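You operate a simulated robot arm through the tools that you are given. There is no shell and no other tool. Be economical: measure what you need, move in short steps, check, and stop when the job is done.

Carry out the task below with a simulated robot arm. There is one attempt and no reset: what you move stays moved.

Task
Close up the bench winder: web back to START, brake on LOCK, shutter shut, magnifier parked, lamp off.

It is judged by the outcome, as a careful person would: the job done as asked, and still so three seconds after it is handed in. It fails if anything else is knocked over, pushed out of place, dropped, spilled or broken.

Robot
A 7-joint arm with a two-finger gripper, on a carriage that runs on a rail from [-0.5, -168.3] to [0.2, 69.7] (x, y) and turns from -109 to 223 degrees about z. Base frame: it is fixed where the carriage stands at the start and does not move with it; the origin is on the floor, on the carriage's upright axis, x ahead of it, y to its left, z up. Units: cm, degrees, N and s.
Its first joint turns from -149.0 to 149.0 degrees. Places, roughly: black shutter [70, 60, 100]; crank wheel [70, 20, 100]; focus knob [90, 60, 120]; green lamp switch [60, 80, 90]; left gold knob [80, 70, 100]; magnifier [80, 60, 110]; red brake lever [60, 40, 100]; red crank grip [70, 20, 100]; right gold knob [80, 50, 100]; strobe knob [60, 70, 90]; white strobe button [60, 80, 90]; window frame [80, 60, 100]; yellow zero button [60, 50, 90]. Payload 2.45 kg.
The tool frame sits at the grasp point between the pads (the TCP): z along the fingers, y along the line on which they close. The tips reach 2.6 cm beyond it. Largest opening 9.6 cm; the body of the gripper starts 6.9 cm behind the TCP.
Orientation is told as [roll, pitch, yaw] about the base's x, y, z axes, in that order, counted from this pose: with the fingers straight down and closing along the base's y, the tool's x points along the base's -x, its y along +y and its z along -z.

Tools
- The arm moves only by the tool play_rows. Its argument "rows" is a list that holds one entry, the list of rows, each a list of 7 numbers: the shift along the tool's x, y, z in mm, then the turn, a rotation vector about the tool's x, y, z in degrees, then the gripper command, from -1 (shut) to 1 (fully open), values between in proportion. In form: [[[x, y, z, wx, wy, wz, fingers], ...]]. A call has 1 to 12 rows; each row is the pose to reach, as a shift and turn from the pose commanded when the call began, along the tool's axes at that moment. A row lasts 0.2 s, in which the tool goes at most 5 cm and 8.6 degrees; a call with a longer step from one row to the next is refused whole, and so is a gripper value outside its range. A pose out of reach is approached as far as the arm can. The call stops where the force on the tool passes 50 N (or 10 N more than at its start, if that is more) or the arm is blocked; 0.2 s more then pass. The fingers move at their own pace and stop on an object; they squeeze with about 33 N. The grip force told is the motor's: it shows also when the fingers shut on nothing. Time passes only in rows, and 0.2 s behind the last, so rows that repeat a pose let the fingers close. The reply holds the time, the measured pose of the TCP, the force on the tool along the base axes, the opening and the grip force, in the units named above and with some noise, with the torque about the TCP (base axes, N m) and any sound that the robot's microphone picked up.
- Cameras (640 x 400 px; columns grow to the right, rows downward): "scene" is now at [2.01, 19.37, 168.81]; the picture's right is [0.42, -0.91, 0.00], its down [-0.61, -0.28, -0.74] and it looks along [0.67, 0.31, -0.67] (base axes); focal length 263 px, centre (320, 200). "wrist" rides on the gripper at [8.2, 0.3, -9.8] in the tool frame; the picture's right is [-0.04, 1.00, 0.00], its down [-0.73, -0.03, -0.68] and it looks along [-0.68, -0.03, 0.73] (tool axes); focal length 256 px, centre (320, 200).
- get_image(camera): a new picture of that camera. No time passes.
- slide_trunk(by): slides the trunk up (or, below 0, down) by that many cm; the arm and the scene camera ride with it, the base frame stays. It gives what a move gives, with no picture.
- steer(legs): drives the robot by 1 to 6 legs, each [ahead, left, turn to the left] in cm, cm and degrees, along the robot's own axes; the way and the turn of a leg run together, so that a leg with both is an arc; at most 150 cm and 180 degrees a leg. The arm and the cameras ride along, it lands a little off, and it stops where it bumps. It keeps to its track: a leg is cut to what the track allows. It gives what a move gives.
- head_to(pan, tilt): turns the head with the scene camera to pan (to the left, within 155 degrees either way) and tilt (down, from -29 to 69), counted from straight ahead of the robot. It gives what a move gives.
- locate(camera, pixels): for up to 12 pixels [column, row] of the newest picture of that camera ("zoom" is the newest enlarged one), the place [x, y, z] in the base frame of the surface seen there, good to about 0.3 cm, but the place of the scene camera against the robot may be out by one fixed shift of up to 2.5 cm in any direction. No time passes.
- close_up(camera, box): a new picture of the part [left, top, right, bottom] of that camera's present view, enlarged. No time passes.
- finish_job(): hands the job in; it is judged then, once.

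Keep the steps short. Do not move on a guess: measure, check each grasp and each placing, and mend mistakes. In all there are 80 turns and 48 pictures (those below and enlarged ones count). Leave the gripper open and the arm clear of the work at the hand-in unless told otherwise, and finish with a single line.

The tools are called after ">>>" by a JSON object that holds its "api" and its "payload". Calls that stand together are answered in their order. play_rows: Moves the arm, as the interface text tells. Its arguments: {"type":"object","properties":{"rows":{"type":"array","items":{"type":"array","items":{"type":"array","items":{"type":"number"}}}}},"required":["rows"]} The other tools are called the same way: slide_trunk (by) slides the trunk up or down; steer (legs) drives the base; head_to (pan, tilt) turns the head that bears the scene camera; get_image (camera) takes a picture; locate (camera, pixels) gives the place of the surface under pixels of a picture; close_up (camera, box) takes an enlarged picture of a part of a camera's view; finish_job () hands the job in.

At the start:

```text
time_s: 0.0
tool_pos: [64.1, 41.1, 99.88]
ee_rot: [-0.1, 0.0, -0.1]
force: [0.0, -0.4, 0.0]
moment: [0.01, -0.02, -0.04]
gripper_width: 9.61
gripper_force: 0.0
trunk travel left (down, up): [-67.5, 3.5]
robot x, y, heading: [-0.05, 0.08, -0.0]
head pan, tilt: [24.8, 42.2]
```

scene: 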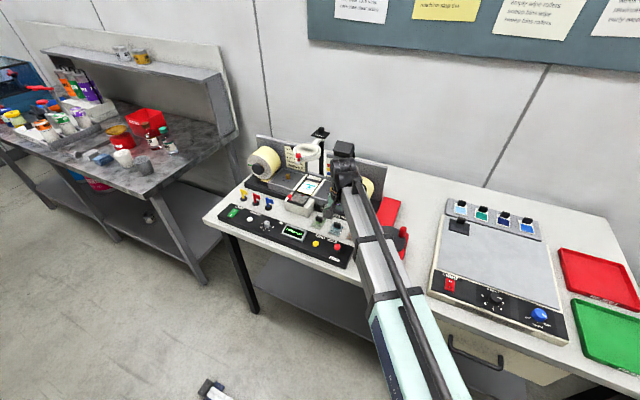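
wrist: 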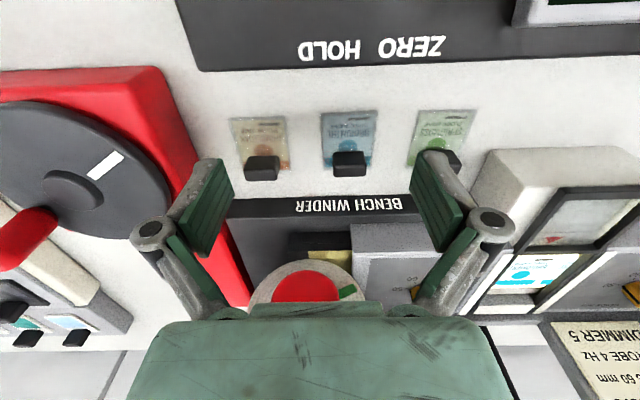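

I see the bench winder partly hidden by the arm. First an enlarged look at the machine from the scene camera, and the wrist view.

>>> {"api": "close_up", "payload": {"camera": "scene", "box": [200, 120, 420, 275]}}

>>> {"api": "close_up", "payload": {"camera": "wrist", "box": [0, 0, 640, 400]}}

```text
2.58 times, centred on (310, 198) of scene
```

zoom: 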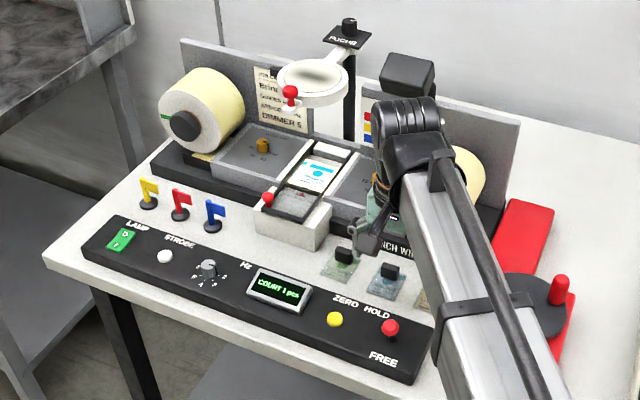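

```text
1.00 times, centred on (320, 200) of wrist (not enlarged: the box is as wide or as high as the picture)
```

zoom: 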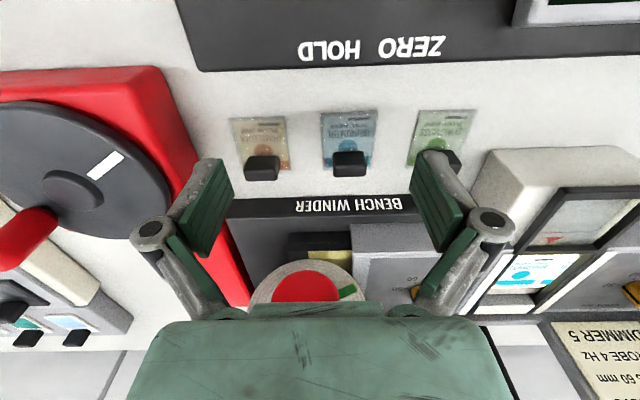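

The arm hides the winder. I raise the tool 15 cm, clear of everything, then look.

>>> {"api": "play_rows", "payload": {"rows": [[[0, 0, -40, 0, 0, 0, 1], [0, 0, -80, 0, 0, 0, 1], [0, 0, -120, 0, 0, 0, 1], [0, 0, -160, 0, 0, 0, 1], [0, 0, -200, 0, 0, 0, 1]]]}}

>>> {"api": "steer", "payload": {"legs": [[0, -45, 0]]}}

>>> {"api": "head_to", "payload": {"pan": 50, "tilt": 35}}

>>> {"api": "get_image", "payload": {"camera": "scene"}}

```text
time_s: 1.2
tool_pos: [63.81, 40.97, 120.11]
ee_rot: [0.0, 0.0, 0.0]
force: [-0.1, 0.1, 1.0]
moment: [0.0, 0.0, -0.05]
gripper_width: 9.62
gripper_force: 0.0
trunk travel left (down, up): [-67.5, 3.5]
robot x, y, heading: [0.19, 0.09, -0.1]
head pan, tilt: [24.8, 42.2]
```

```text
time_s: 3.9
tool_pos: [63.17, -2.62, 120.17]
ee_rot: [0.0, 0.0, 0.4]
force: [-0.8, -0.3, 0.5]
moment: [0.02, 0.0, 0.01]
gripper_width: 9.61
gripper_force: 0.0
trunk travel left (down, up): [-67.5, 3.5]
robot x, y, heading: [-0.16, -44.14, 0.6]
head pan, tilt: [24.8, 42.2]
```

```text
time_s: 4.8
tool_pos: [63.18, -2.66, 120.12]
ee_rot: [0.0, 0.0, 0.3]
force: [-0.1, -0.5, -0.1]
moment: [0.0, -0.01, 0.01]
gripper_width: 9.6
gripper_force: 0.0
trunk travel left (down, up): [-67.5, 3.5]
robot x, y, heading: [0.39, -43.86, 0.3]
head pan, tilt: [50.0, 35.0]
```

```text
43 pictures are left
```

scene: 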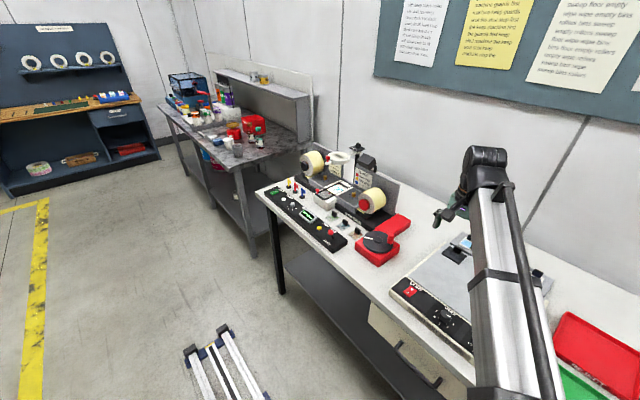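

The machine is now unhidden. Enlarging it, and the notice papers above.

>>> {"api": "close_up", "payload": {"camera": "scene", "box": [250, 140, 420, 270]}}

>>> {"api": "close_up", "payload": {"camera": "scene", "box": [380, 0, 640, 130]}}

```text
3.08 times, centred on (335, 205) of scene
```

zoom: 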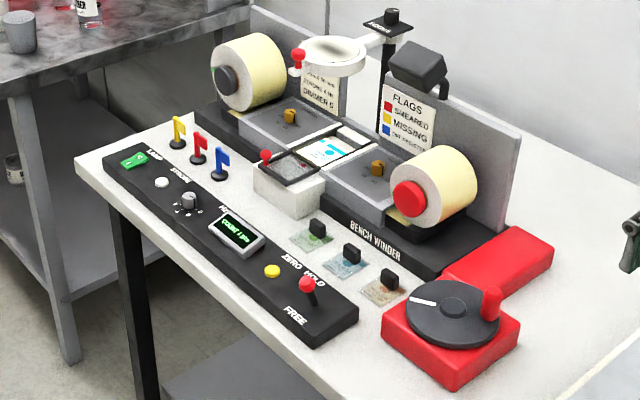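

```text
2.46 times, centred on (510, 65) of scene
```

zoom: 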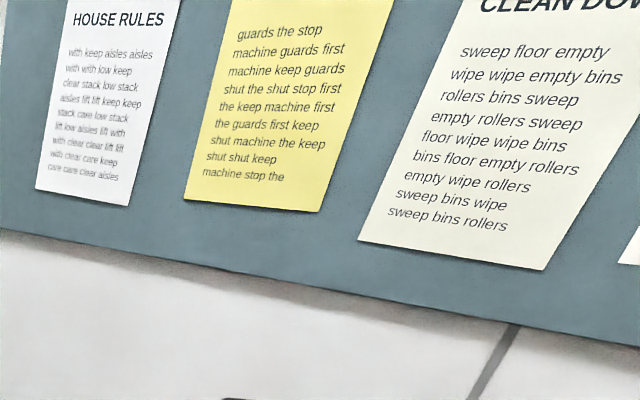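

I turn the robot to the right so the arm is out of the way, drive to y≈30, and look at the winder closer.

>>> {"api": "steer", "payload": {"legs": [[0, 0, -60], [-74, 43, 0]]}}

>>> {"api": "head_to", "payload": {"pan": 80, "tilt": 45}}

>>> {"api": "get_image", "payload": {"camera": "scene"}}

```text
time_s: 12.0
tool_pos: [67.56, 8.16, 120.11]
ee_rot: [0.0, -0.1, -59.7]
force: [-0.9, -0.7, -0.6]
moment: [0.0, 0.01, 0.01]
gripper_width: 9.6
gripper_force: 0.1
trunk travel left (down, up): [-67.5, 3.5]
robot x, y, heading: [0.34, 42.5, -59.7]
head pan, tilt: [50.0, 35.0]
```

```text
time_s: 13.0
tool_pos: [67.45, 8.24, 120.24]
ee_rot: [-0.1, 0.0, -59.7]
force: [1.2, -0.2, -0.4]
moment: [0.04, 0.01, 0.0]
gripper_width: 9.6
gripper_force: 0.1
trunk travel left (down, up): [-67.5, 3.5]
robot x, y, heading: [0.2, 42.59, -59.7]
head pan, tilt: [80.0, 45.0]
```

```text
40 pictures are left
```

scene: 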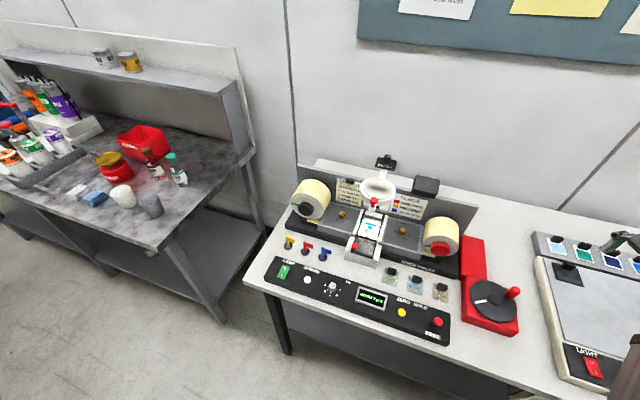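

Good view. Enlarging the two halves.

>>> {"api": "close_up", "payload": {"camera": "scene", "box": [280, 150, 400, 225]}}

>>> {"api": "close_up", "payload": {"camera": "scene", "box": [260, 255, 400, 345]}}

>>> {"api": "close_up", "payload": {"camera": "scene", "box": [380, 260, 530, 350]}}

>>> {"api": "close_up", "payload": {"camera": "scene", "box": [330, 195, 440, 275]}}

```text
5.33 times, centred on (340, 188) of scene
```

zoom: 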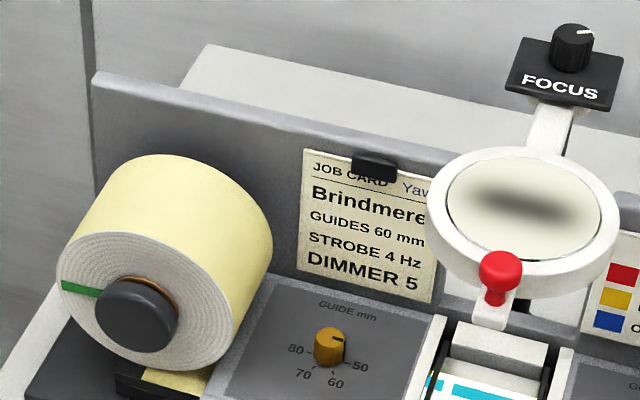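

```text
4.44 times, centred on (330, 300) of scene
```

zoom: 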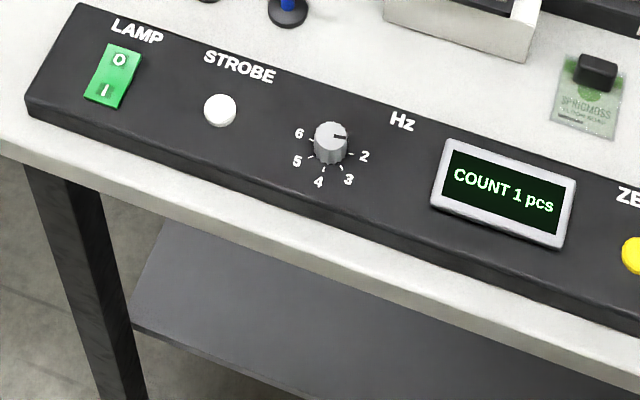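

```text
4.27 times, centred on (455, 305) of scene
```

zoom: 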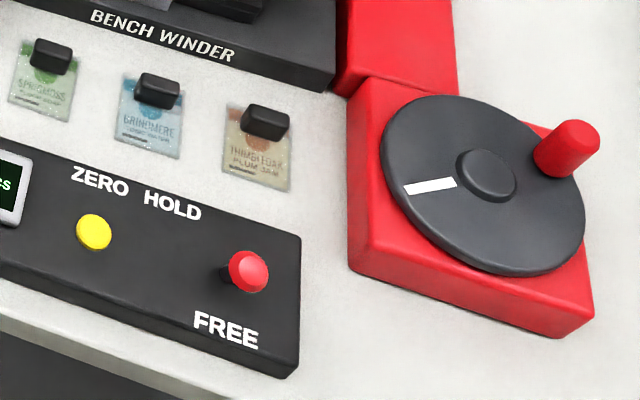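

```text
5.00 times, centred on (385, 235) of scene
```

zoom: 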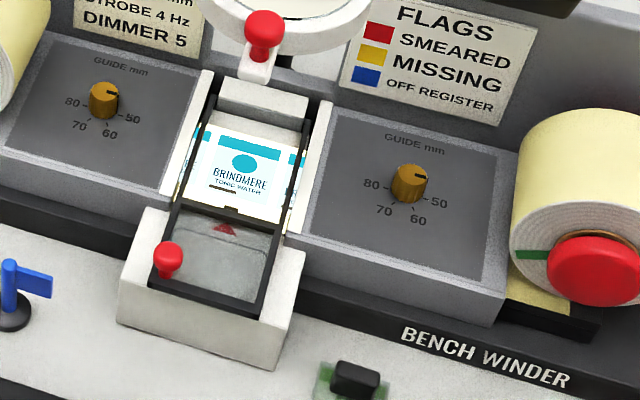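

Locating key points in this last zoom (knob of magnifier, shutter knob, frame corners, label) to understand geometry.

>>> {"api": "locate", "payload": {"camera": "zoom", "pixels": [[264, 28], [168, 255], [240, 175], [225, 250], [185, 110], [305, 120], [165, 280], [262, 300], [180, 208], [230, 335], [410, 180], [590, 270]]}}

>>> {"api": "close_up", "payload": {"camera": "scene", "box": [350, 150, 450, 212]}}

```text
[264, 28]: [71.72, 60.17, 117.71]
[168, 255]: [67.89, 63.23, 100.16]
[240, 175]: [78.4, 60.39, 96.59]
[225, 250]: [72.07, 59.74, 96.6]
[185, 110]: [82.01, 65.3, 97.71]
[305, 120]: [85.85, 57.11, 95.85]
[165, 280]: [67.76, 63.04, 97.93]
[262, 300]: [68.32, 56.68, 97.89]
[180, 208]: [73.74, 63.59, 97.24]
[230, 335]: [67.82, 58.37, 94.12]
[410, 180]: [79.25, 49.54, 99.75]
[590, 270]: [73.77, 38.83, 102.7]
```

```text
6.40 times, centred on (400, 181) of scene
```

zoom: 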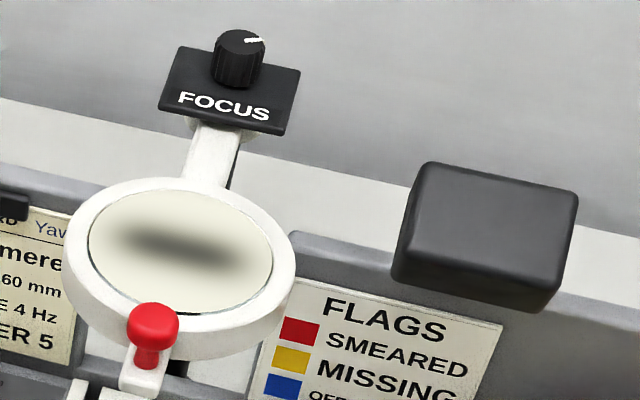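

Locate magnifier ring, post and the black box.

>>> {"api": "locate", "payload": {"camera": "zoom", "pixels": [[80, 250], [285, 260], [180, 230], [130, 335], [230, 60], [210, 155], [275, 110], [420, 180], [560, 210], [545, 290], [400, 270], [152, 318]]}}

>>> {"api": "slide_trunk", "payload": {"by": -25}}

>>> {"api": "head_to", "payload": {"pan": 75, "tilt": 30}}

>>> {"api": "get_image", "payload": {"camera": "scene"}}

```text
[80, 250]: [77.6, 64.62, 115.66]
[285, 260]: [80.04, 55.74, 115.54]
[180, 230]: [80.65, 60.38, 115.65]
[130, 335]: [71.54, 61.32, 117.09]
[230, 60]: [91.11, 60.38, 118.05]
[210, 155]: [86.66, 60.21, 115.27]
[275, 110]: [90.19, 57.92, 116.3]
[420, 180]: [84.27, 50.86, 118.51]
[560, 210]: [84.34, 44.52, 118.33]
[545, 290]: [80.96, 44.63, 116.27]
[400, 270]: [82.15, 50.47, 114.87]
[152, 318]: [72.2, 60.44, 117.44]
```

```text
time_s: 15.6
tool_pos: [67.55, 8.13, 95.18]
ee_rot: [0.0, -0.1, -59.9]
force: [-1.2, -2.2, 9.3]
moment: [-0.34, 0.44, 0.06]
gripper_width: 9.62
gripper_force: 0.1
trunk travel left (down, up): [-42.5, 28.5]
robot x, y, heading: [0.31, 42.84, -59.6]
head pan, tilt: [80.0, 45.0]
```

```text
time_s: 16.3
tool_pos: [67.44, 8.11, 95.2]
ee_rot: [0.1, -0.1, -59.8]
force: [-0.7, -5.7, 14.0]
moment: [-0.53, 0.63, 0.11]
gripper_width: 9.61
gripper_force: 0.3
trunk travel left (down, up): [-42.5, 28.5]
robot x, y, heading: [0.14, 42.37, -59.7]
head pan, tilt: [75.0, 30.0]
```

```text
34 pictures are left
```

scene: 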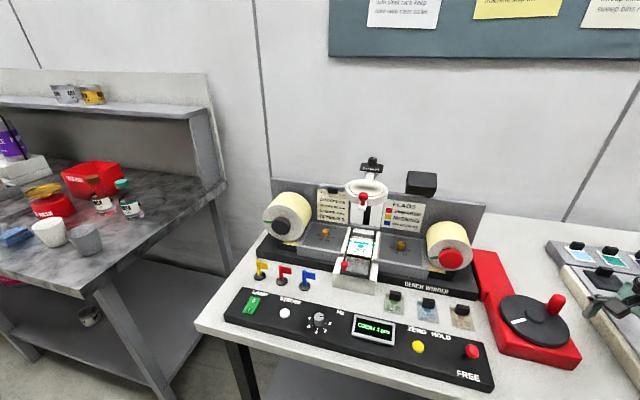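

The lowered tool now touches the neighbouring light box (14 N) — my mistake. I raise at once.

>>> {"api": "slide_trunk", "payload": {"by": 10}}

>>> {"api": "get_image", "payload": {"camera": "scene"}}

>>> {"api": "get_image", "payload": {"camera": "wrist"}}

```text
time_s: 17.6
tool_pos: [67.64, 8.11, 105.02]
ee_rot: [0.0, 0.0, -59.7]
force: [-0.9, -0.1, 0.4]
moment: [-0.01, -0.01, 0.01]
gripper_width: 9.58
gripper_force: 0.1
trunk travel left (down, up): [-52.5, 18.5]
robot x, y, heading: [0.37, 42.39, -59.5]
head pan, tilt: [75.0, 30.0]
```

```text
33 pictures are left
```

scene: 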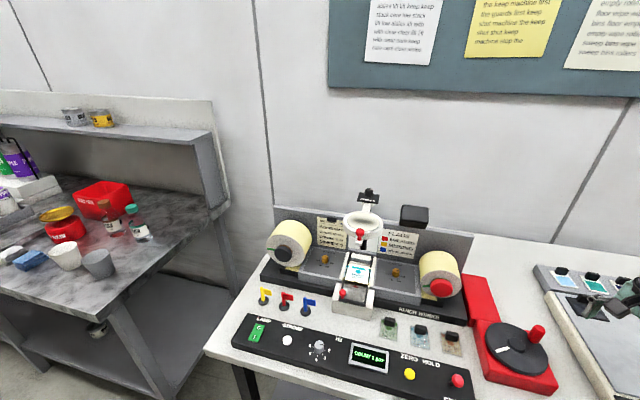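

```text
32 pictures are left
```

wrist: 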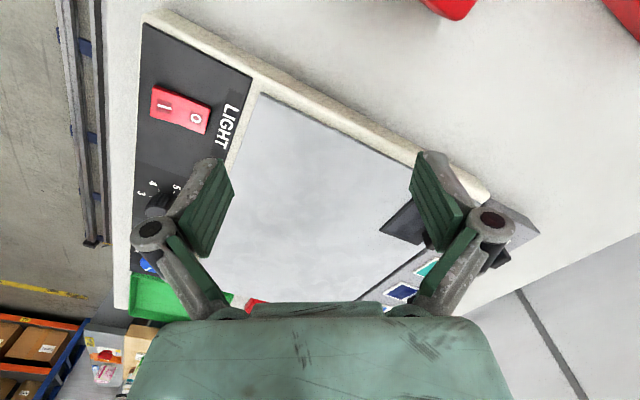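

>>> {"api": "close_up", "payload": {"camera": "scene", "box": [310, 180, 450, 268]}}

```text
4.55 times, centred on (380, 224) of scene
```

zoom: 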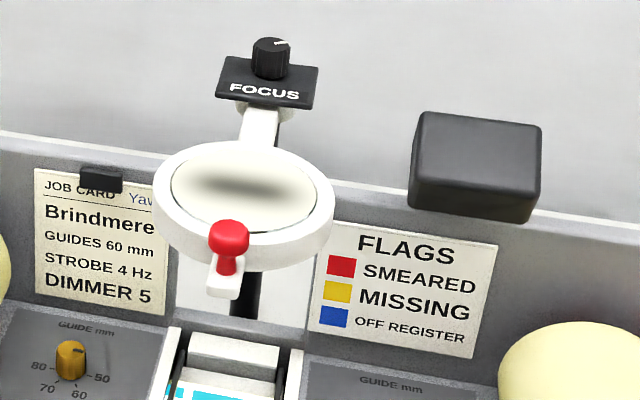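

The magnifier hangs over the window on a post at the rear. Now I raise the trunk and turn back to face the winder, then use the wrist camera for accurate positions.

>>> {"api": "slide_trunk", "payload": {"by": 18}}

>>> {"api": "steer", "payload": {"legs": [[0, 0, 59.5]]}}

>>> {"api": "get_image", "payload": {"camera": "wrist"}}

```text
time_s: 19.6
tool_pos: [67.62, 8.16, 123.15]
ee_rot: [-0.1, -0.1, -59.7]
force: [-0.2, 0.0, 0.0]
moment: [0.0, -0.03, -0.02]
gripper_width: 9.6
gripper_force: 0.0
trunk travel left (down, up): [-70.5, 0.5]
robot x, y, heading: [0.26, 42.26, -59.6]
head pan, tilt: [75.0, 30.0]
```

```text
time_s: 22.7
tool_pos: [63.64, 83.66, 123.06]
ee_rot: [0.0, 0.0, 0.2]
force: [0.3, -0.3, 0.1]
moment: [0.01, 0.02, 0.02]
gripper_width: 9.59
gripper_force: 0.0
trunk travel left (down, up): [-70.5, 0.5]
robot x, y, heading: [0.02, 42.37, -0.0]
head pan, tilt: [75.0, 30.0]
```

```text
30 pictures are left
```

wrist: 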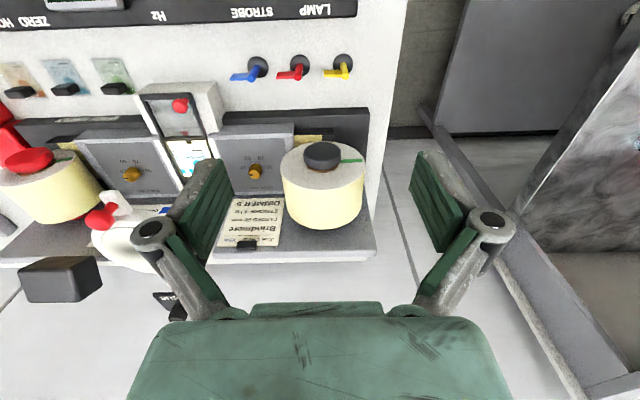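

From here the wrist camera sees most of it. I locate the magnifier knob (100,215), shutter knob (180,105), flags, frame corners, the guide knobs, to compare with the scene values.

>>> {"api": "locate", "payload": {"camera": "wrist", "pixels": [[98, 217], [180, 105], [255, 172], [132, 173], [125, 225], [45, 275], [185, 158], [172, 122], [322, 152], [335, 72], [148, 88], [215, 92]]}}

>>> {"api": "steer", "payload": {"legs": [[0, -22, 0]]}}

>>> {"api": "get_image", "payload": {"camera": "wrist"}}

```text
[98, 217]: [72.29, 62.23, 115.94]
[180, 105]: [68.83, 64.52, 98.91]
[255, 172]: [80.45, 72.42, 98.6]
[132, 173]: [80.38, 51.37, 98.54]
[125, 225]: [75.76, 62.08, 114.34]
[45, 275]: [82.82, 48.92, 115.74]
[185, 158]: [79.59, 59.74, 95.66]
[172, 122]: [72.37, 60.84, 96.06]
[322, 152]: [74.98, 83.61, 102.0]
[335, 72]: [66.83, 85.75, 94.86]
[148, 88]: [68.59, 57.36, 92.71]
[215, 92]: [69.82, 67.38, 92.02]
```

```text
time_s: 24.4
tool_pos: [63.77, 61.56, 123.09]
ee_rot: [-0.1, 0.0, 0.0]
force: [-1.4, -0.6, -0.3]
moment: [0.03, 0.0, -0.01]
gripper_width: 9.59
gripper_force: 0.1
trunk travel left (down, up): [-70.5, 0.5]
robot x, y, heading: [0.19, 20.85, -0.0]
head pan, tilt: [75.0, 30.0]
```

```text
29 pictures are left
```

wrist: 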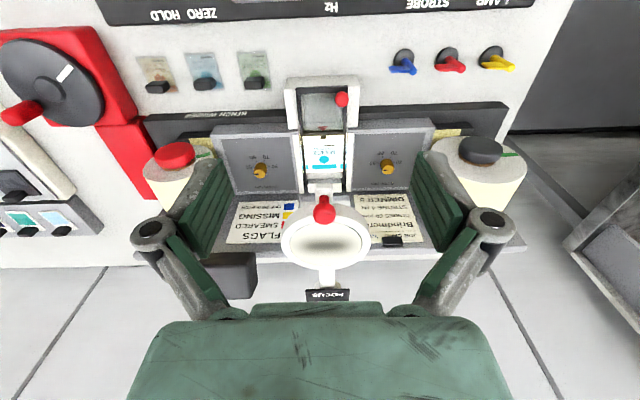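

Now pull the tool back toward the robot (−x 15 cm) to see the front panel with the brake labels.

>>> {"api": "play_rows", "payload": {"rows": [[[40, -30, 0, 0, 0, 0, 1], [80, -60, 0, 0, 0, 0, 1], [120, -90, 0, 0, 0, 0, 1], [150, -120, 0, 0, 0, 0, 1], [150, -120, 30, 0, 0, 0, 1], [150, -120, 60, 0, 0, 0, 1]]]}}

>>> {"api": "get_image", "payload": {"camera": "wrist"}}

```text
time_s: 25.8
tool_pos: [48.88, 49.26, 117.38]
ee_rot: [0.0, 0.0, 0.0]
force: [-0.3, 0.3, 0.5]
moment: [-0.01, -0.03, 0.0]
gripper_width: 9.58
gripper_force: 0.0
trunk travel left (down, up): [-70.5, 0.5]
robot x, y, heading: [0.05, 20.56, 0.1]
head pan, tilt: [75.0, 30.0]
```

```text
28 pictures are left
```

wrist: 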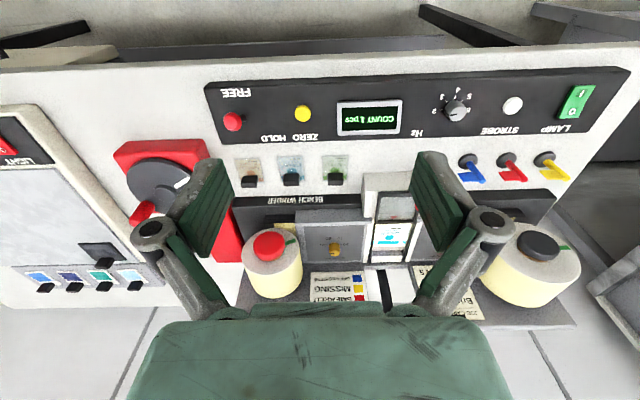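

>>> {"api": "close_up", "payload": {"camera": "wrist", "box": [200, 75, 330, 155]}}

>>> {"api": "locate", "payload": {"camera": "wrist", "pixels": [[232, 121], [303, 113], [235, 92], [272, 139], [580, 103], [587, 90], [572, 116], [513, 105], [457, 110], [158, 185], [142, 211], [250, 120]]}}

```text
4.92 times, centred on (265, 115) of wrist
```

zoom: 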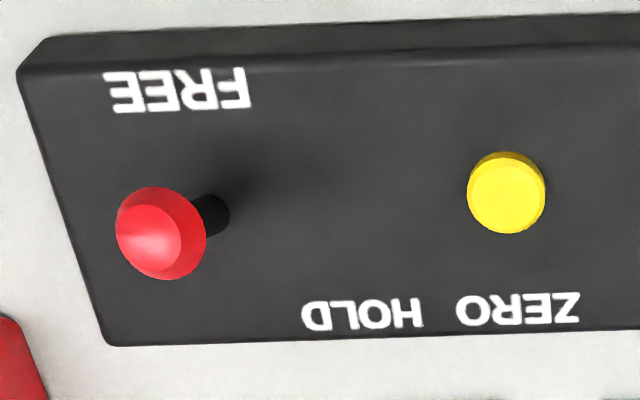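

```text
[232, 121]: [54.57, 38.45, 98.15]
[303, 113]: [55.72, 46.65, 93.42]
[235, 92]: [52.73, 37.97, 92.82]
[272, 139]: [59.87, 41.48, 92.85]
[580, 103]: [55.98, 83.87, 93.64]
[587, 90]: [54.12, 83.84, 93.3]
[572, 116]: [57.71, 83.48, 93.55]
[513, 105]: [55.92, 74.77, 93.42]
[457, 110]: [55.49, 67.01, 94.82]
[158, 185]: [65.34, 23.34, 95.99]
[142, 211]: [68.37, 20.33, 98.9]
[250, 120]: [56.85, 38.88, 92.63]
```

Labels FREE (front) and HOLD are visible; LOCK isn't. Closer look from right of the lever.

>>> {"api": "play_rows", "payload": {"rows": [[[0, -40, 0, 0, 0, 0, 1], [0, -80, 0, 0, 0, 0, 1], [0, -120, 0, 0, 0, 0, 1], [0, -160, 20, 0, 0, 0, 1], [0, -170, 50, 0, 0, 0, 1]]]}}

>>> {"api": "close_up", "payload": {"camera": "wrist", "box": [220, 20, 540, 220]}}

```text
time_s: 27.0
tool_pos: [48.99, 32.39, 112.1]
ee_rot: [0.0, -0.1, 0.0]
force: [0.9, 0.9, -0.7]
moment: [0.02, 0.01, -0.01]
gripper_width: 9.58
gripper_force: 0.1
trunk travel left (down, up): [-70.5, 0.5]
robot x, y, heading: [-0.12, 20.69, -0.0]
head pan, tilt: [75.0, 30.0]
```

```text
2.00 times, centred on (380, 120) of wrist
```

zoom: 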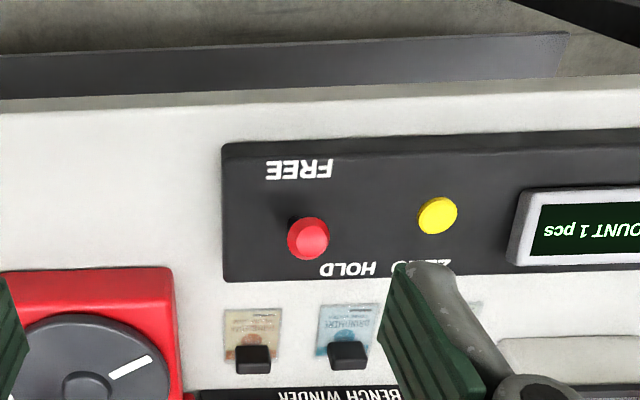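

>>> {"api": "locate", "payload": {"camera": "zoom", "pixels": [[308, 238], [288, 218], [299, 170], [347, 269], [325, 225], [437, 215], [232, 275], [235, 155], [265, 240], [280, 205]]}}

>>> {"api": "close_up", "payload": {"camera": "wrist", "box": [320, 80, 420, 165]}}

```text
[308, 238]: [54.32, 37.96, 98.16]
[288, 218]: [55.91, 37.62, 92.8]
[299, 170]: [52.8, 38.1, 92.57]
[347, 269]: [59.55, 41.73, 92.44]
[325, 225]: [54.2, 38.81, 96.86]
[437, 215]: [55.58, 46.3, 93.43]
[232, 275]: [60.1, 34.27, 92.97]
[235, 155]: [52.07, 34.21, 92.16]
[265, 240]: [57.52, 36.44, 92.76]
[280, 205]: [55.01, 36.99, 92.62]
```

```text
4.71 times, centred on (370, 122) of wrist
```

zoom: 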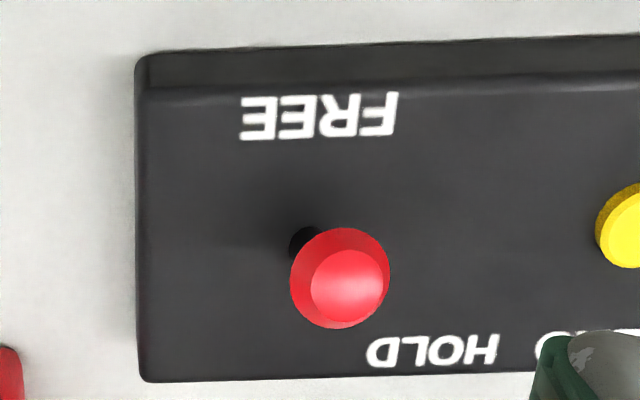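

The lever leans toward the robot, i.e. at FREE, good for winding. Now I view the crank from above to get its centre and grip.

>>> {"api": "play_rows", "payload": {"rows": [[[-20, -40, 0, 0, 0, 0, 1], [-40, -80, 0, 0, 0, 0, 1], [-50, -110, 0, 0, 0, 0, 1]]]}}

>>> {"api": "get_image", "payload": {"camera": "wrist"}}

```text
time_s: 27.8
tool_pos: [53.86, 21.57, 111.83]
ee_rot: [0.0, 0.1, 0.0]
force: [1.1, -0.2, -0.4]
moment: [-0.04, -0.03, -0.01]
gripper_width: 9.6
gripper_force: 0.0
trunk travel left (down, up): [-70.5, 0.5]
robot x, y, heading: [-0.12, 20.54, 0.3]
head pan, tilt: [75.0, 30.0]
```

```text
24 pictures are left
```

wrist: 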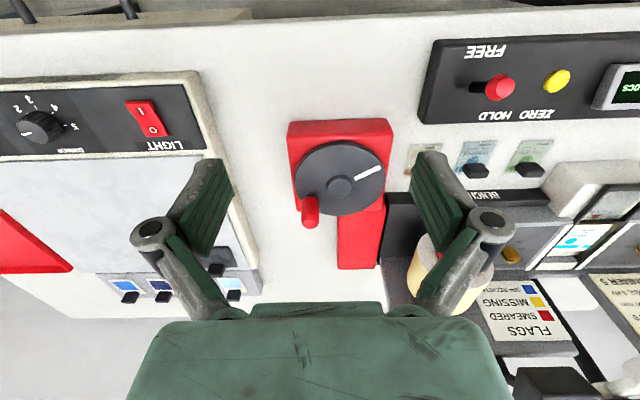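

Locate wheel hub (340,186), wheel rim edges, grip top and base.

>>> {"api": "locate", "payload": {"camera": "wrist", "pixels": [[340, 184], [297, 180], [386, 180], [340, 143], [312, 203], [310, 222], [304, 210], [318, 212], [368, 172], [345, 213], [290, 125]]}}

```text
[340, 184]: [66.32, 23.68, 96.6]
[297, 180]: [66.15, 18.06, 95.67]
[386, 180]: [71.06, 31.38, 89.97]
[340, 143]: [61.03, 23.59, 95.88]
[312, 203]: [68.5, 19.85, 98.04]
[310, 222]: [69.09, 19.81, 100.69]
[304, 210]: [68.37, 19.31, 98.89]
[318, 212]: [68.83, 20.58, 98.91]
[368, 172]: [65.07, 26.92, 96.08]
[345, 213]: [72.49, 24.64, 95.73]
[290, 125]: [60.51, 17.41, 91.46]
```

Wheel centre ≈(66.5,23.8), grip axis ≈(69.3,19.9), top ≈101. I move above the grip, set a 4–5 cm opening and go down to TCP z≈100.

>>> {"api": "play_rows", "payload": {"rows": [[[-40, -5, 0, 0, 0, 0, 0.2], [-80, -10, 0, 0, 0, 0, 0], [-120, -15, 0, 0, 0, 0, -0.1], [-154, -17, 0, 0, 0, 0, -0.1], [-154, -17, 30, 0, 0, 0, -0.1], [-154, -17, 60, 0, 0, 0, -0.1], [-154, -17, 90, 0, 0, 0, -0.1], [-154, -17, 118, 0, 0, 0, -0.1], [-154, -17, 118, 0, 0, 0, -0.1]]]}}

>>> {"api": "get_image", "payload": {"camera": "wrist"}}

```text
time_s: 29.8
tool_pos: [68.98, 19.79, 100.33]
ee_rot: [-0.1, 0.0, 0.0]
force: [0.4, 0.2, -0.7]
moment: [-0.01, 0.0, 0.01]
gripper_width: 4.31
gripper_force: 0.0
trunk travel left (down, up): [-70.5, 0.5]
robot x, y, heading: [-0.03, 20.81, -0.0]
head pan, tilt: [75.0, 30.0]
```

```text
23 pictures are left
```

wrist: 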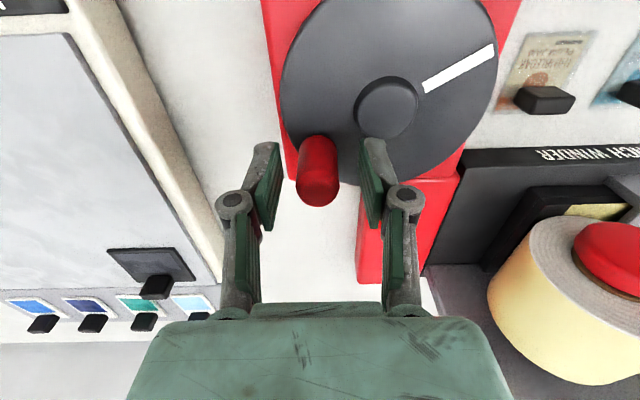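

Fingers straddle the grip well. Close, then aim the head at the window.

>>> {"api": "play_rows", "payload": {"rows": [[[0, 0, 0, 0, 0, 0, -1], [0, 0, 0, 0, 0, 0, -1], [0, 0, 0, 0, 0, 0, -1]]]}}

>>> {"api": "head_to", "payload": {"pan": 18, "tilt": 45}}

>>> {"api": "close_up", "payload": {"camera": "scene", "box": [220, 120, 420, 245]}}

```text
time_s: 30.6
tool_pos: [69.13, 19.72, 100.34]
ee_rot: [0.0, -0.1, -0.1]
force: [4.3, -6.3, 4.8]
moment: [-0.23, -0.69, -0.01]
gripper_width: 2.25
gripper_force: 45.0
trunk travel left (down, up): [-70.5, 0.5]
robot x, y, heading: [0.28, 20.51, 0.1]
head pan, tilt: [75.0, 30.0]
```

```text
time_s: 31.8
tool_pos: [69.07, 19.65, 100.32]
ee_rot: [-0.1, 0.0, -0.1]
force: [7.5, -10.3, 7.9]
moment: [-0.26, -0.73, -0.03]
gripper_width: 2.26
gripper_force: 44.9
trunk travel left (down, up): [-70.5, 0.5]
robot x, y, heading: [-0.02, 20.56, -0.1]
head pan, tilt: [18.0, 45.0]
```

```text
3.20 times, centred on (320, 182) of scene
```

zoom: 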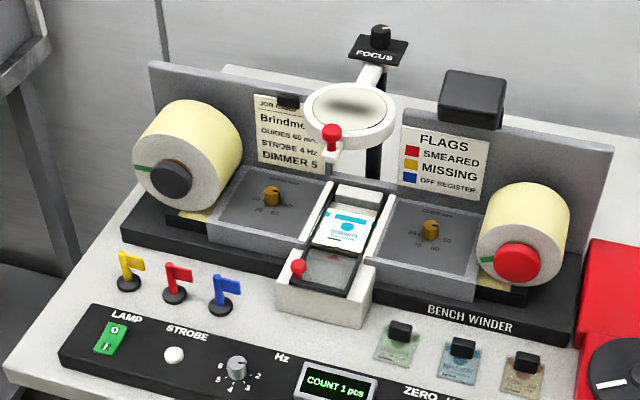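

Gripped (2.25 cm grip). Now a 20° trial turn counter-clockwise (from above), watching forces and the web.

>>> {"api": "play_rows", "payload": {"rows": [[[-3.4, 2.6, 0, 0, 0, 0, -1], [-6.6, 5.4, 0, 0, 0, 0, -1], [-9.5, 8.3, 0, 0, 0, 0, -1], [-12.2, 11.3, 0, 0, 0, 0, -1], [-12.2, 11.3, 0, 0, 0, 0, -1]]]}}

>>> {"api": "close_up", "payload": {"camera": "scene", "box": [270, 155, 390, 250]}}

```text
time_s: 33.0
tool_pos: [70.35, 20.95, 100.29]
ee_rot: [0.0, 0.0, -0.1]
force: [9.8, -7.2, 12.2]
moment: [-0.08, 0.46, -0.02]
gripper_width: 2.22
gripper_force: 45.2
trunk travel left (down, up): [-70.5, 0.5]
robot x, y, heading: [-0.2, 20.82, 0.1]
head pan, tilt: [18.0, 45.0]
```

```text
4.21 times, centred on (330, 202) of scene
```

zoom: 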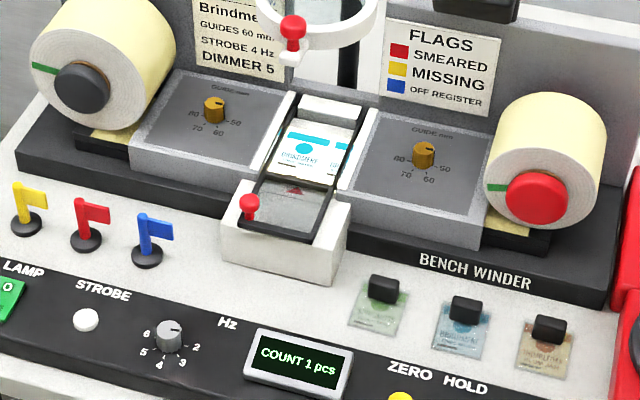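

Web shifted left, count still 1, force mild (radially outward, so I enlarge the radius a bit). Continue counter-clockwise 65° and check count.

>>> {"api": "play_rows", "payload": {"rows": [[[-5.3, 4.5, 0, 0, 0, 0, -1], [-8.9, 12.1, 0, 0, 0, 0, -1], [-11.1, 20.3, 0, 0, 0, 0, -1], [-11.8, 28.7, 0, 0, 0, 0, -1], [-11.1, 37.1, 0, 0, 0, 0, -1], [-8.9, 45.3, 0, 0, 0, 0, -1], [-5.3, 53, 0, 0, 0, 0, -1], [-5.3, 53, 0, 0, 0, 0, -1]]]}}

>>> {"api": "close_up", "payload": {"camera": "scene", "box": [270, 155, 390, 250]}}

```text
time_s: 34.8
tool_pos: [70.6, 25.96, 100.29]
ee_rot: [-0.1, 0.3, -0.1]
force: [-24.3, -16.4, -10.0]
moment: [-0.54, 0.3, -0.02]
gripper_width: 2.25
gripper_force: 45.2
trunk travel left (down, up): [-70.5, 0.5]
robot x, y, heading: [0.43, 20.8, -0.0]
head pan, tilt: [18.0, 45.0]
```

```text
4.21 times, centred on (330, 202) of scene
```

zoom: 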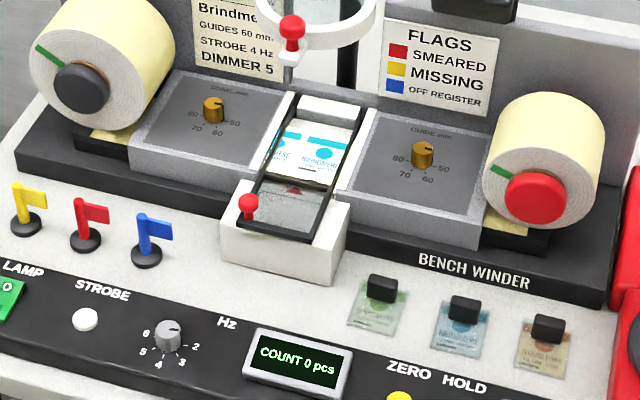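

Count went 1→0, so counter-clockwise is "back". Forces show the true centre ≈(66.3,23.2). Continue to 90°.

>>> {"api": "play_rows", "payload": {"rows": [[[8.6, 1.2, 0, 0, 0, 0, -1], [14.5, 7.1, 0, 0, 0, 0, -1], [21.2, 11.8, 0, 0, 0, 0, -1], [28.8, 15.3, 0, 0, 0, 0, -1], [36.8, 17.5, 0, 0, 0, 0, -1], [45, 18.2, 0, 0, 0, 0, -1], [45, 18.2, 0, 0, 0, 0, -1]]]}}

>>> {"api": "close_up", "payload": {"camera": "scene", "box": [270, 155, 390, 250]}}

```text
time_s: 36.4
tool_pos: [66.28, 27.96, 100.26]
ee_rot: [0.1, -0.2, 0.0]
force: [0.4, 2.4, 13.0]
moment: [0.13, -1.31, -0.02]
gripper_width: 2.22
gripper_force: 45.1
trunk travel left (down, up): [-70.5, 0.5]
robot x, y, heading: [0.01, 20.5, 0.1]
head pan, tilt: [18.0, 45.0]
```

```text
4.21 times, centred on (330, 202) of scene
```

zoom: 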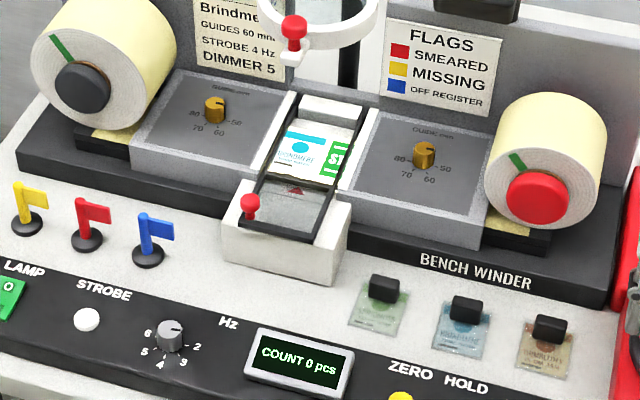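

A green "ST…" mark is coming in from the right: START. Estimated ~105° more; I go 80° and check.

>>> {"api": "play_rows", "payload": {"rows": [[[8.2, -0.7, 0, 0, 0, 0, -1], [16.2, -2.9, 0, 0, 0, 0, -1], [23.7, -6.4, 0, 0, 0, 0, -1], [30.5, -11.1, 0, 0, 0, 0, -1], [36.4, -17, 0, 0, 0, 0, -1], [41.1, -23.7, 0, 0, 0, 0, -1], [44.6, -31.3, 0, 0, 0, 0, -1], [46.8, -39.3, 0, 0, 0, 0, -1], [46.8, -39.3, 0, 0, 0, 0, -1]]]}}

>>> {"api": "close_up", "payload": {"camera": "scene", "box": [300, 170, 360, 232]}}

```text
time_s: 38.4
tool_pos: [62.06, 24.05, 100.32]
ee_rot: [0.2, -0.6, 0.0]
force: [36.2, -4.6, 12.1]
moment: [-0.05, -0.99, -0.02]
gripper_width: 2.25
gripper_force: 44.7
trunk travel left (down, up): [-70.5, 0.5]
robot x, y, heading: [-0.11, 20.45, -0.2]
head pan, tilt: [18.0, 45.0]
```

```text
6.45 times, centred on (330, 201) of scene
```

zoom: 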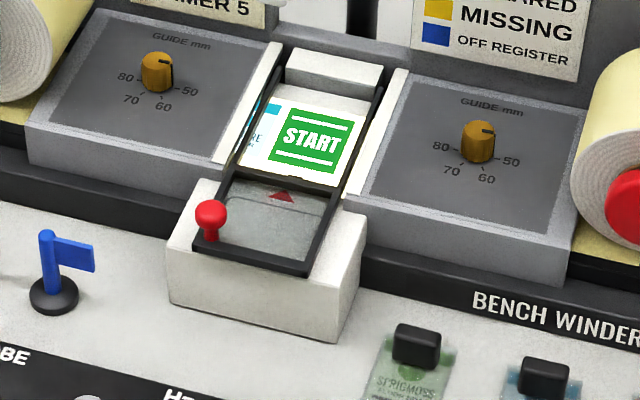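

START is nearly centred. I locate START's edges (277,142),(350,148) and window rail edges and red triangle for measurement.

>>> {"api": "locate", "payload": {"camera": "zoom", "pixels": [[278, 130], [346, 145], [313, 138], [284, 196], [207, 245], [305, 268], [228, 178], [335, 195], [248, 140], [358, 160], [283, 62], [380, 80]]}}

```text
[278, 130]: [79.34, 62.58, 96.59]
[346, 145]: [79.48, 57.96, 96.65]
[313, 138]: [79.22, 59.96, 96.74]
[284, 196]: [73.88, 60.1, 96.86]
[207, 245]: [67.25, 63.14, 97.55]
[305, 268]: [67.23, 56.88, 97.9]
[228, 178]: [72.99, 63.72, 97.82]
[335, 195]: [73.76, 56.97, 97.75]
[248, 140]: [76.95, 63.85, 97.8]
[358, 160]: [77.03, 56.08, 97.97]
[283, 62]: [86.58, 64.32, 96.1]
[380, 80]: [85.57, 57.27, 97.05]
```

START's centre y≈60.2 agrees with the red triangle (60.1) and frame (60.1). Relax the radial load, open, rise, then check with wrist camera from near the window.

>>> {"api": "play_rows", "payload": {"rows": [[[-4, 0, 0, 0, 0, 0, -1], [-4, 0, 0, 0, 0, 0, -0.1], [-4, 0, 0, 0, 0, 0, -0.1], [-4, 0, -20, 0, 0, 0, -0.1], [-4, 0, -50, 0, 0, 0, -0.1], [-4, 0, -90, 0, 0, 0, -0.1], [-4, 0, -130, 0, 0, 0, -0.1], [-4, 0, -170, 0, 0, 0, 0]]]}}

>>> {"api": "play_rows", "payload": {"rows": [[[0, 40, 0, 0, 0, 0, 1], [0, 80, 0, 0, 0, 0, 1], [10, 120, 0, 0, 0, 0, 1], [20, 160, 0, 0, 0, 0, 1], [20, 200, 0, 0, 0, 0, 1], [20, 240, 0, 0, 0, 0, 1], [20, 280, 0, 0, 0, 0, 1], [20, 320, 0, 0, 0, 0, 1], [20, 360, 0, 0, 0, 0, 1]]]}}

>>> {"api": "get_image", "payload": {"camera": "wrist"}}

```text
time_s: 40.2
tool_pos: [62.37, 24.49, 117.45]
ee_rot: [-0.1, 0.1, -0.1]
force: [-0.8, -0.5, -0.3]
moment: [0.0, 0.01, 0.01]
gripper_width: 4.79
gripper_force: 0.0
trunk travel left (down, up): [-70.5, 0.5]
robot x, y, heading: [0.03, 20.41, 0.1]
head pan, tilt: [18.0, 45.0]
```

```text
time_s: 42.2
tool_pos: [60.66, 60.43, 117.02]
ee_rot: [0.0, -0.1, -0.1]
force: [-0.2, -0.5, -0.7]
moment: [-0.03, -0.01, -0.01]
gripper_width: 9.61
gripper_force: 0.0
trunk travel left (down, up): [-70.5, 0.5]
robot x, y, heading: [-0.12, 20.42, -0.0]
head pan, tilt: [18.0, 45.0]
```

```text
17 pictures are left
```

wrist: 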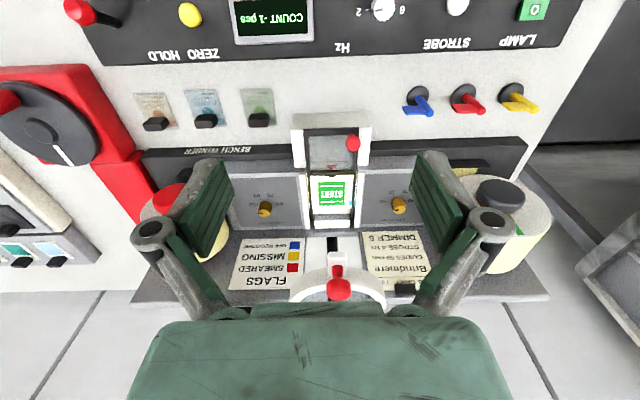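

START sits in the window (COUNT −1). Enlarge to check centring.

>>> {"api": "close_up", "payload": {"camera": "wrist", "box": [285, 105, 385, 240]}}

>>> {"api": "locate", "payload": {"camera": "wrist", "pixels": [[318, 192], [345, 192], [331, 192], [332, 166], [354, 143], [310, 160], [358, 158], [339, 290], [309, 212], [354, 212], [532, 10], [330, 135]]}}

```text
2.96 times, centred on (335, 172) of wrist
```

zoom: 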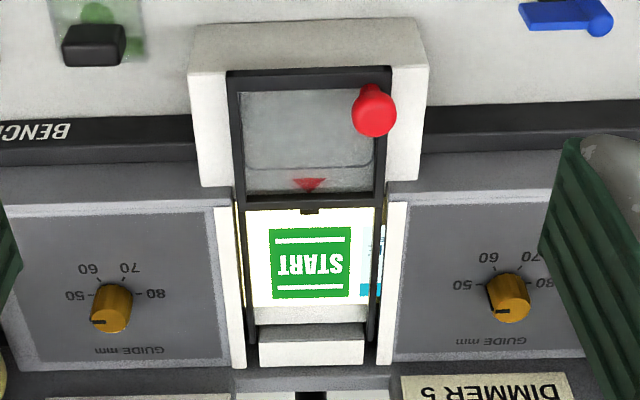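

```text
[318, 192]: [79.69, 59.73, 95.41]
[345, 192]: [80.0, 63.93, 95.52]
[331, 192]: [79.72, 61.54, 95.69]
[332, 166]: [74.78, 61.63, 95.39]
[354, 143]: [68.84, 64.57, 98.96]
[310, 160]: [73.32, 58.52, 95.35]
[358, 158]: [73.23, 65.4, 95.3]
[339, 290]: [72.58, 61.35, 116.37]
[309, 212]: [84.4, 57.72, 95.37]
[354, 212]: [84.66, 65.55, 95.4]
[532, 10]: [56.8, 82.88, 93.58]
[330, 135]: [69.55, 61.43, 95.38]
```

START is centred on the triangle (within ~1 mm). Next the brake: move with closed fingers to in front of the lever knob (54.4,38.1,98.2) and descend at x≈49.3.

>>> {"api": "play_rows", "payload": {"rows": [[[20, -40, 0, 0, 0, 0, 0], [40, -80, 0, 0, 0, 0, -1], [60, -120, 0, 0, 0, 0, -1], [80, -160, 0, 0, 0, 0, -1], [100, -195, 0, 0, 0, 0, -1], [114, -223, 0, 0, 0, 0, -1], [114, -223, 45, 0, 0, 0, -1], [114, -223, 90, 0, 0, 0, -1], [114, -223, 135, 0, 0, 0, -1], [114, -223, 170, 0, 0, 0, -1], [114, -223, 184, 0, 0, 0, -1]]]}}

>>> {"api": "get_image", "payload": {"camera": "wrist"}}

```text
time_s: 44.6
tool_pos: [48.62, 37.71, 98.71]
ee_rot: [0.0, 0.1, 0.0]
force: [0.3, -0.2, -0.2]
moment: [-0.01, 0.0, 0.01]
gripper_width: 0.0
gripper_force: 27.8
trunk travel left (down, up): [-70.5, 0.5]
robot x, y, heading: [0.04, 20.98, -0.2]
head pan, tilt: [18.0, 45.0]
```

```text
15 pictures are left
```

wrist: 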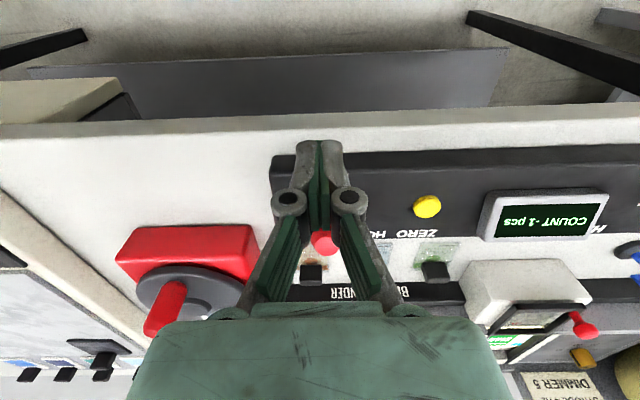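

Aligned. Push in +x in small steps.

>>> {"api": "play_rows", "payload": {"rows": [[[-15, 2, 0, 0, 0, 0, -1], [-25, 3, 0, 0, 0, 0, -1], [-33, 3, 0, 0, 0, 0, -1], [-40, 3, 0, 0, 0, 0, -1], [-46, 3, 0, 0, 0, 0, -1], [-52, 3, 0, 0, 0, 0, -1], [-58, 3, 0, 0, 0, 0, -1], [-64, 3, 0, 0, 0, 0, -1], [-68, 3, 0, 0, 0, 0, -1]]]}}

>>> {"api": "close_up", "payload": {"camera": "scene", "box": [320, 210, 480, 310]}}

```text
time_s: 46.6
tool_pos: [55.63, 38.2, 98.89]
ee_rot: [0.0, -0.1, 0.0]
force: [0.9, -0.1, 0.5]
moment: [0.01, 0.01, -0.03]
gripper_width: 0.0
gripper_force: 28.6
trunk travel left (down, up): [-70.5, 0.5]
robot x, y, heading: [-0.06, 20.28, 0.2]
head pan, tilt: [18.0, 45.0]
```

```text
4.00 times, centred on (400, 260) of scene
```

zoom: 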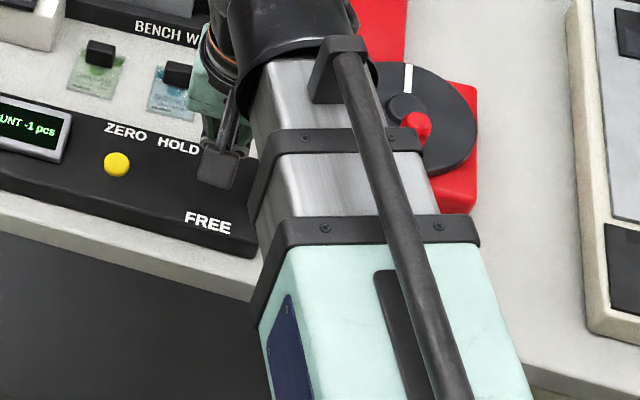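

No force left: the lever has gone over or been pushed. Raise and pull back, then look.

>>> {"api": "play_rows", "payload": {"rows": [[[10, 0, 0, 0, 0, 0, -1], [20, 0, -30, 0, 0, 0, -1], [40, 0, -70, 0, 0, 0, -1], [60, 0, -110, 0, 0, 0, -1], [60, 0, -150, 0, 0, 0, -1]]]}}

>>> {"api": "close_up", "payload": {"camera": "wrist", "box": [240, 40, 460, 178]}}

>>> {"api": "locate", "payload": {"camera": "zoom", "pixels": [[320, 200]]}}

```text
time_s: 47.8
tool_pos: [49.78, 38.01, 114.01]
ee_rot: [0.1, 0.0, -0.1]
force: [0.6, -1.1, 0.2]
moment: [0.0, 0.0, 0.01]
gripper_width: 0.01
gripper_force: 28.4
trunk travel left (down, up): [-70.5, 0.5]
robot x, y, heading: [0.04, 21.03, 0.1]
head pan, tilt: [18.0, 45.0]
```

```text
2.90 times, centred on (350, 109) of wrist
```

zoom: 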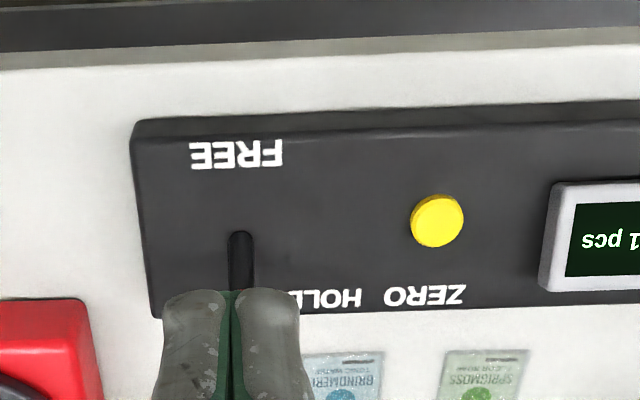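

```text
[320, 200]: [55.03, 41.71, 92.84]
```

Fingers hide the knob. Shift left 10 cm and look.

>>> {"api": "play_rows", "payload": {"rows": [[[0, 40, 0, 0, 0, 0, -1], [0, 80, 0, 0, 0, 0, -1], [0, 110, 0, 0, 0, 0, -1]]]}}

>>> {"api": "close_up", "payload": {"camera": "wrist", "box": [100, 60, 300, 185]}}

>>> {"api": "locate", "payload": {"camera": "zoom", "pixels": [[320, 200], [250, 200], [250, 250], [300, 250]]}}

```text
time_s: 48.6
tool_pos: [49.3, 49.25, 113.88]
ee_rot: [0.0, 0.0, -0.1]
force: [-0.6, 0.4, 0.5]
moment: [0.02, 0.0, 0.0]
gripper_width: 0.0
gripper_force: 28.6
trunk travel left (down, up): [-70.5, 0.5]
robot x, y, heading: [0.16, 20.62, 0.1]
head pan, tilt: [18.0, 45.0]
```

```text
3.20 times, centred on (200, 122) of wrist
```

zoom: 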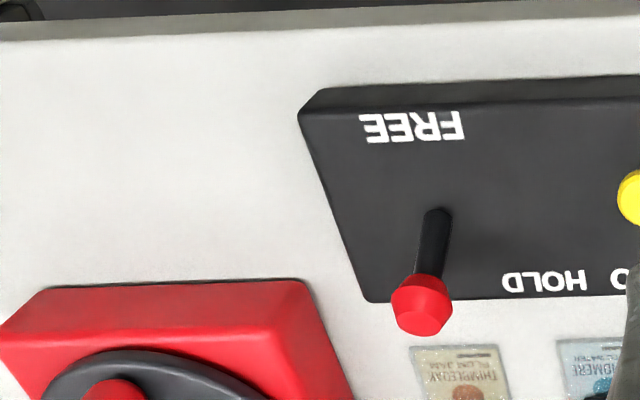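

```text
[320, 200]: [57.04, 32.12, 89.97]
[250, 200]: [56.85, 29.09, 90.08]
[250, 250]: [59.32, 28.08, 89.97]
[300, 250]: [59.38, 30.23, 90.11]
```

Lever is thrown to the opposite end from FREE. Locate knob and base to check it is at full throw.

>>> {"api": "locate", "payload": {"camera": "zoom", "pixels": [[420, 310], [437, 212], [425, 270], [545, 281], [412, 126], [380, 298]]}}

```text
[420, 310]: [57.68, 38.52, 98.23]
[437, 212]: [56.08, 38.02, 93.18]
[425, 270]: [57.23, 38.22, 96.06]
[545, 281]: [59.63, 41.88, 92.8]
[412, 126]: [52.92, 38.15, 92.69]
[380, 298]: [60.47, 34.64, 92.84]
```

Throw is symmetric (−1.7 → +1.6 cm): brake fully on the far end, LOCK. Next the magnifier: drive the base left so its swing is within reach, then raise.

>>> {"api": "steer", "payload": {"legs": [[0, 40, 0]]}}

>>> {"api": "head_to", "payload": {"pan": -10, "tilt": 42}}

```text
time_s: 51.2
tool_pos: [49.26, 90.77, 114.03]
ee_rot: [0.0, 0.0, 0.3]
force: [0.1, -0.6, 0.2]
moment: [-0.03, 0.0, 0.04]
gripper_width: 0.0
gripper_force: 28.7
trunk travel left (down, up): [-70.5, 0.5]
robot x, y, heading: [0.32, 61.9, 0.0]
head pan, tilt: [18.0, 45.0]
```

```text
time_s: 52.1
tool_pos: [49.28, 90.8, 113.91]
ee_rot: [0.0, 0.0, 0.3]
force: [0.4, -0.6, -1.0]
moment: [-0.04, 0.0, 0.01]
gripper_width: 0.0
gripper_force: 28.4
trunk travel left (down, up): [-70.5, 0.5]
robot x, y, heading: [-0.13, 62.12, 0.5]
head pan, tilt: [-10.0, 42.0]
```

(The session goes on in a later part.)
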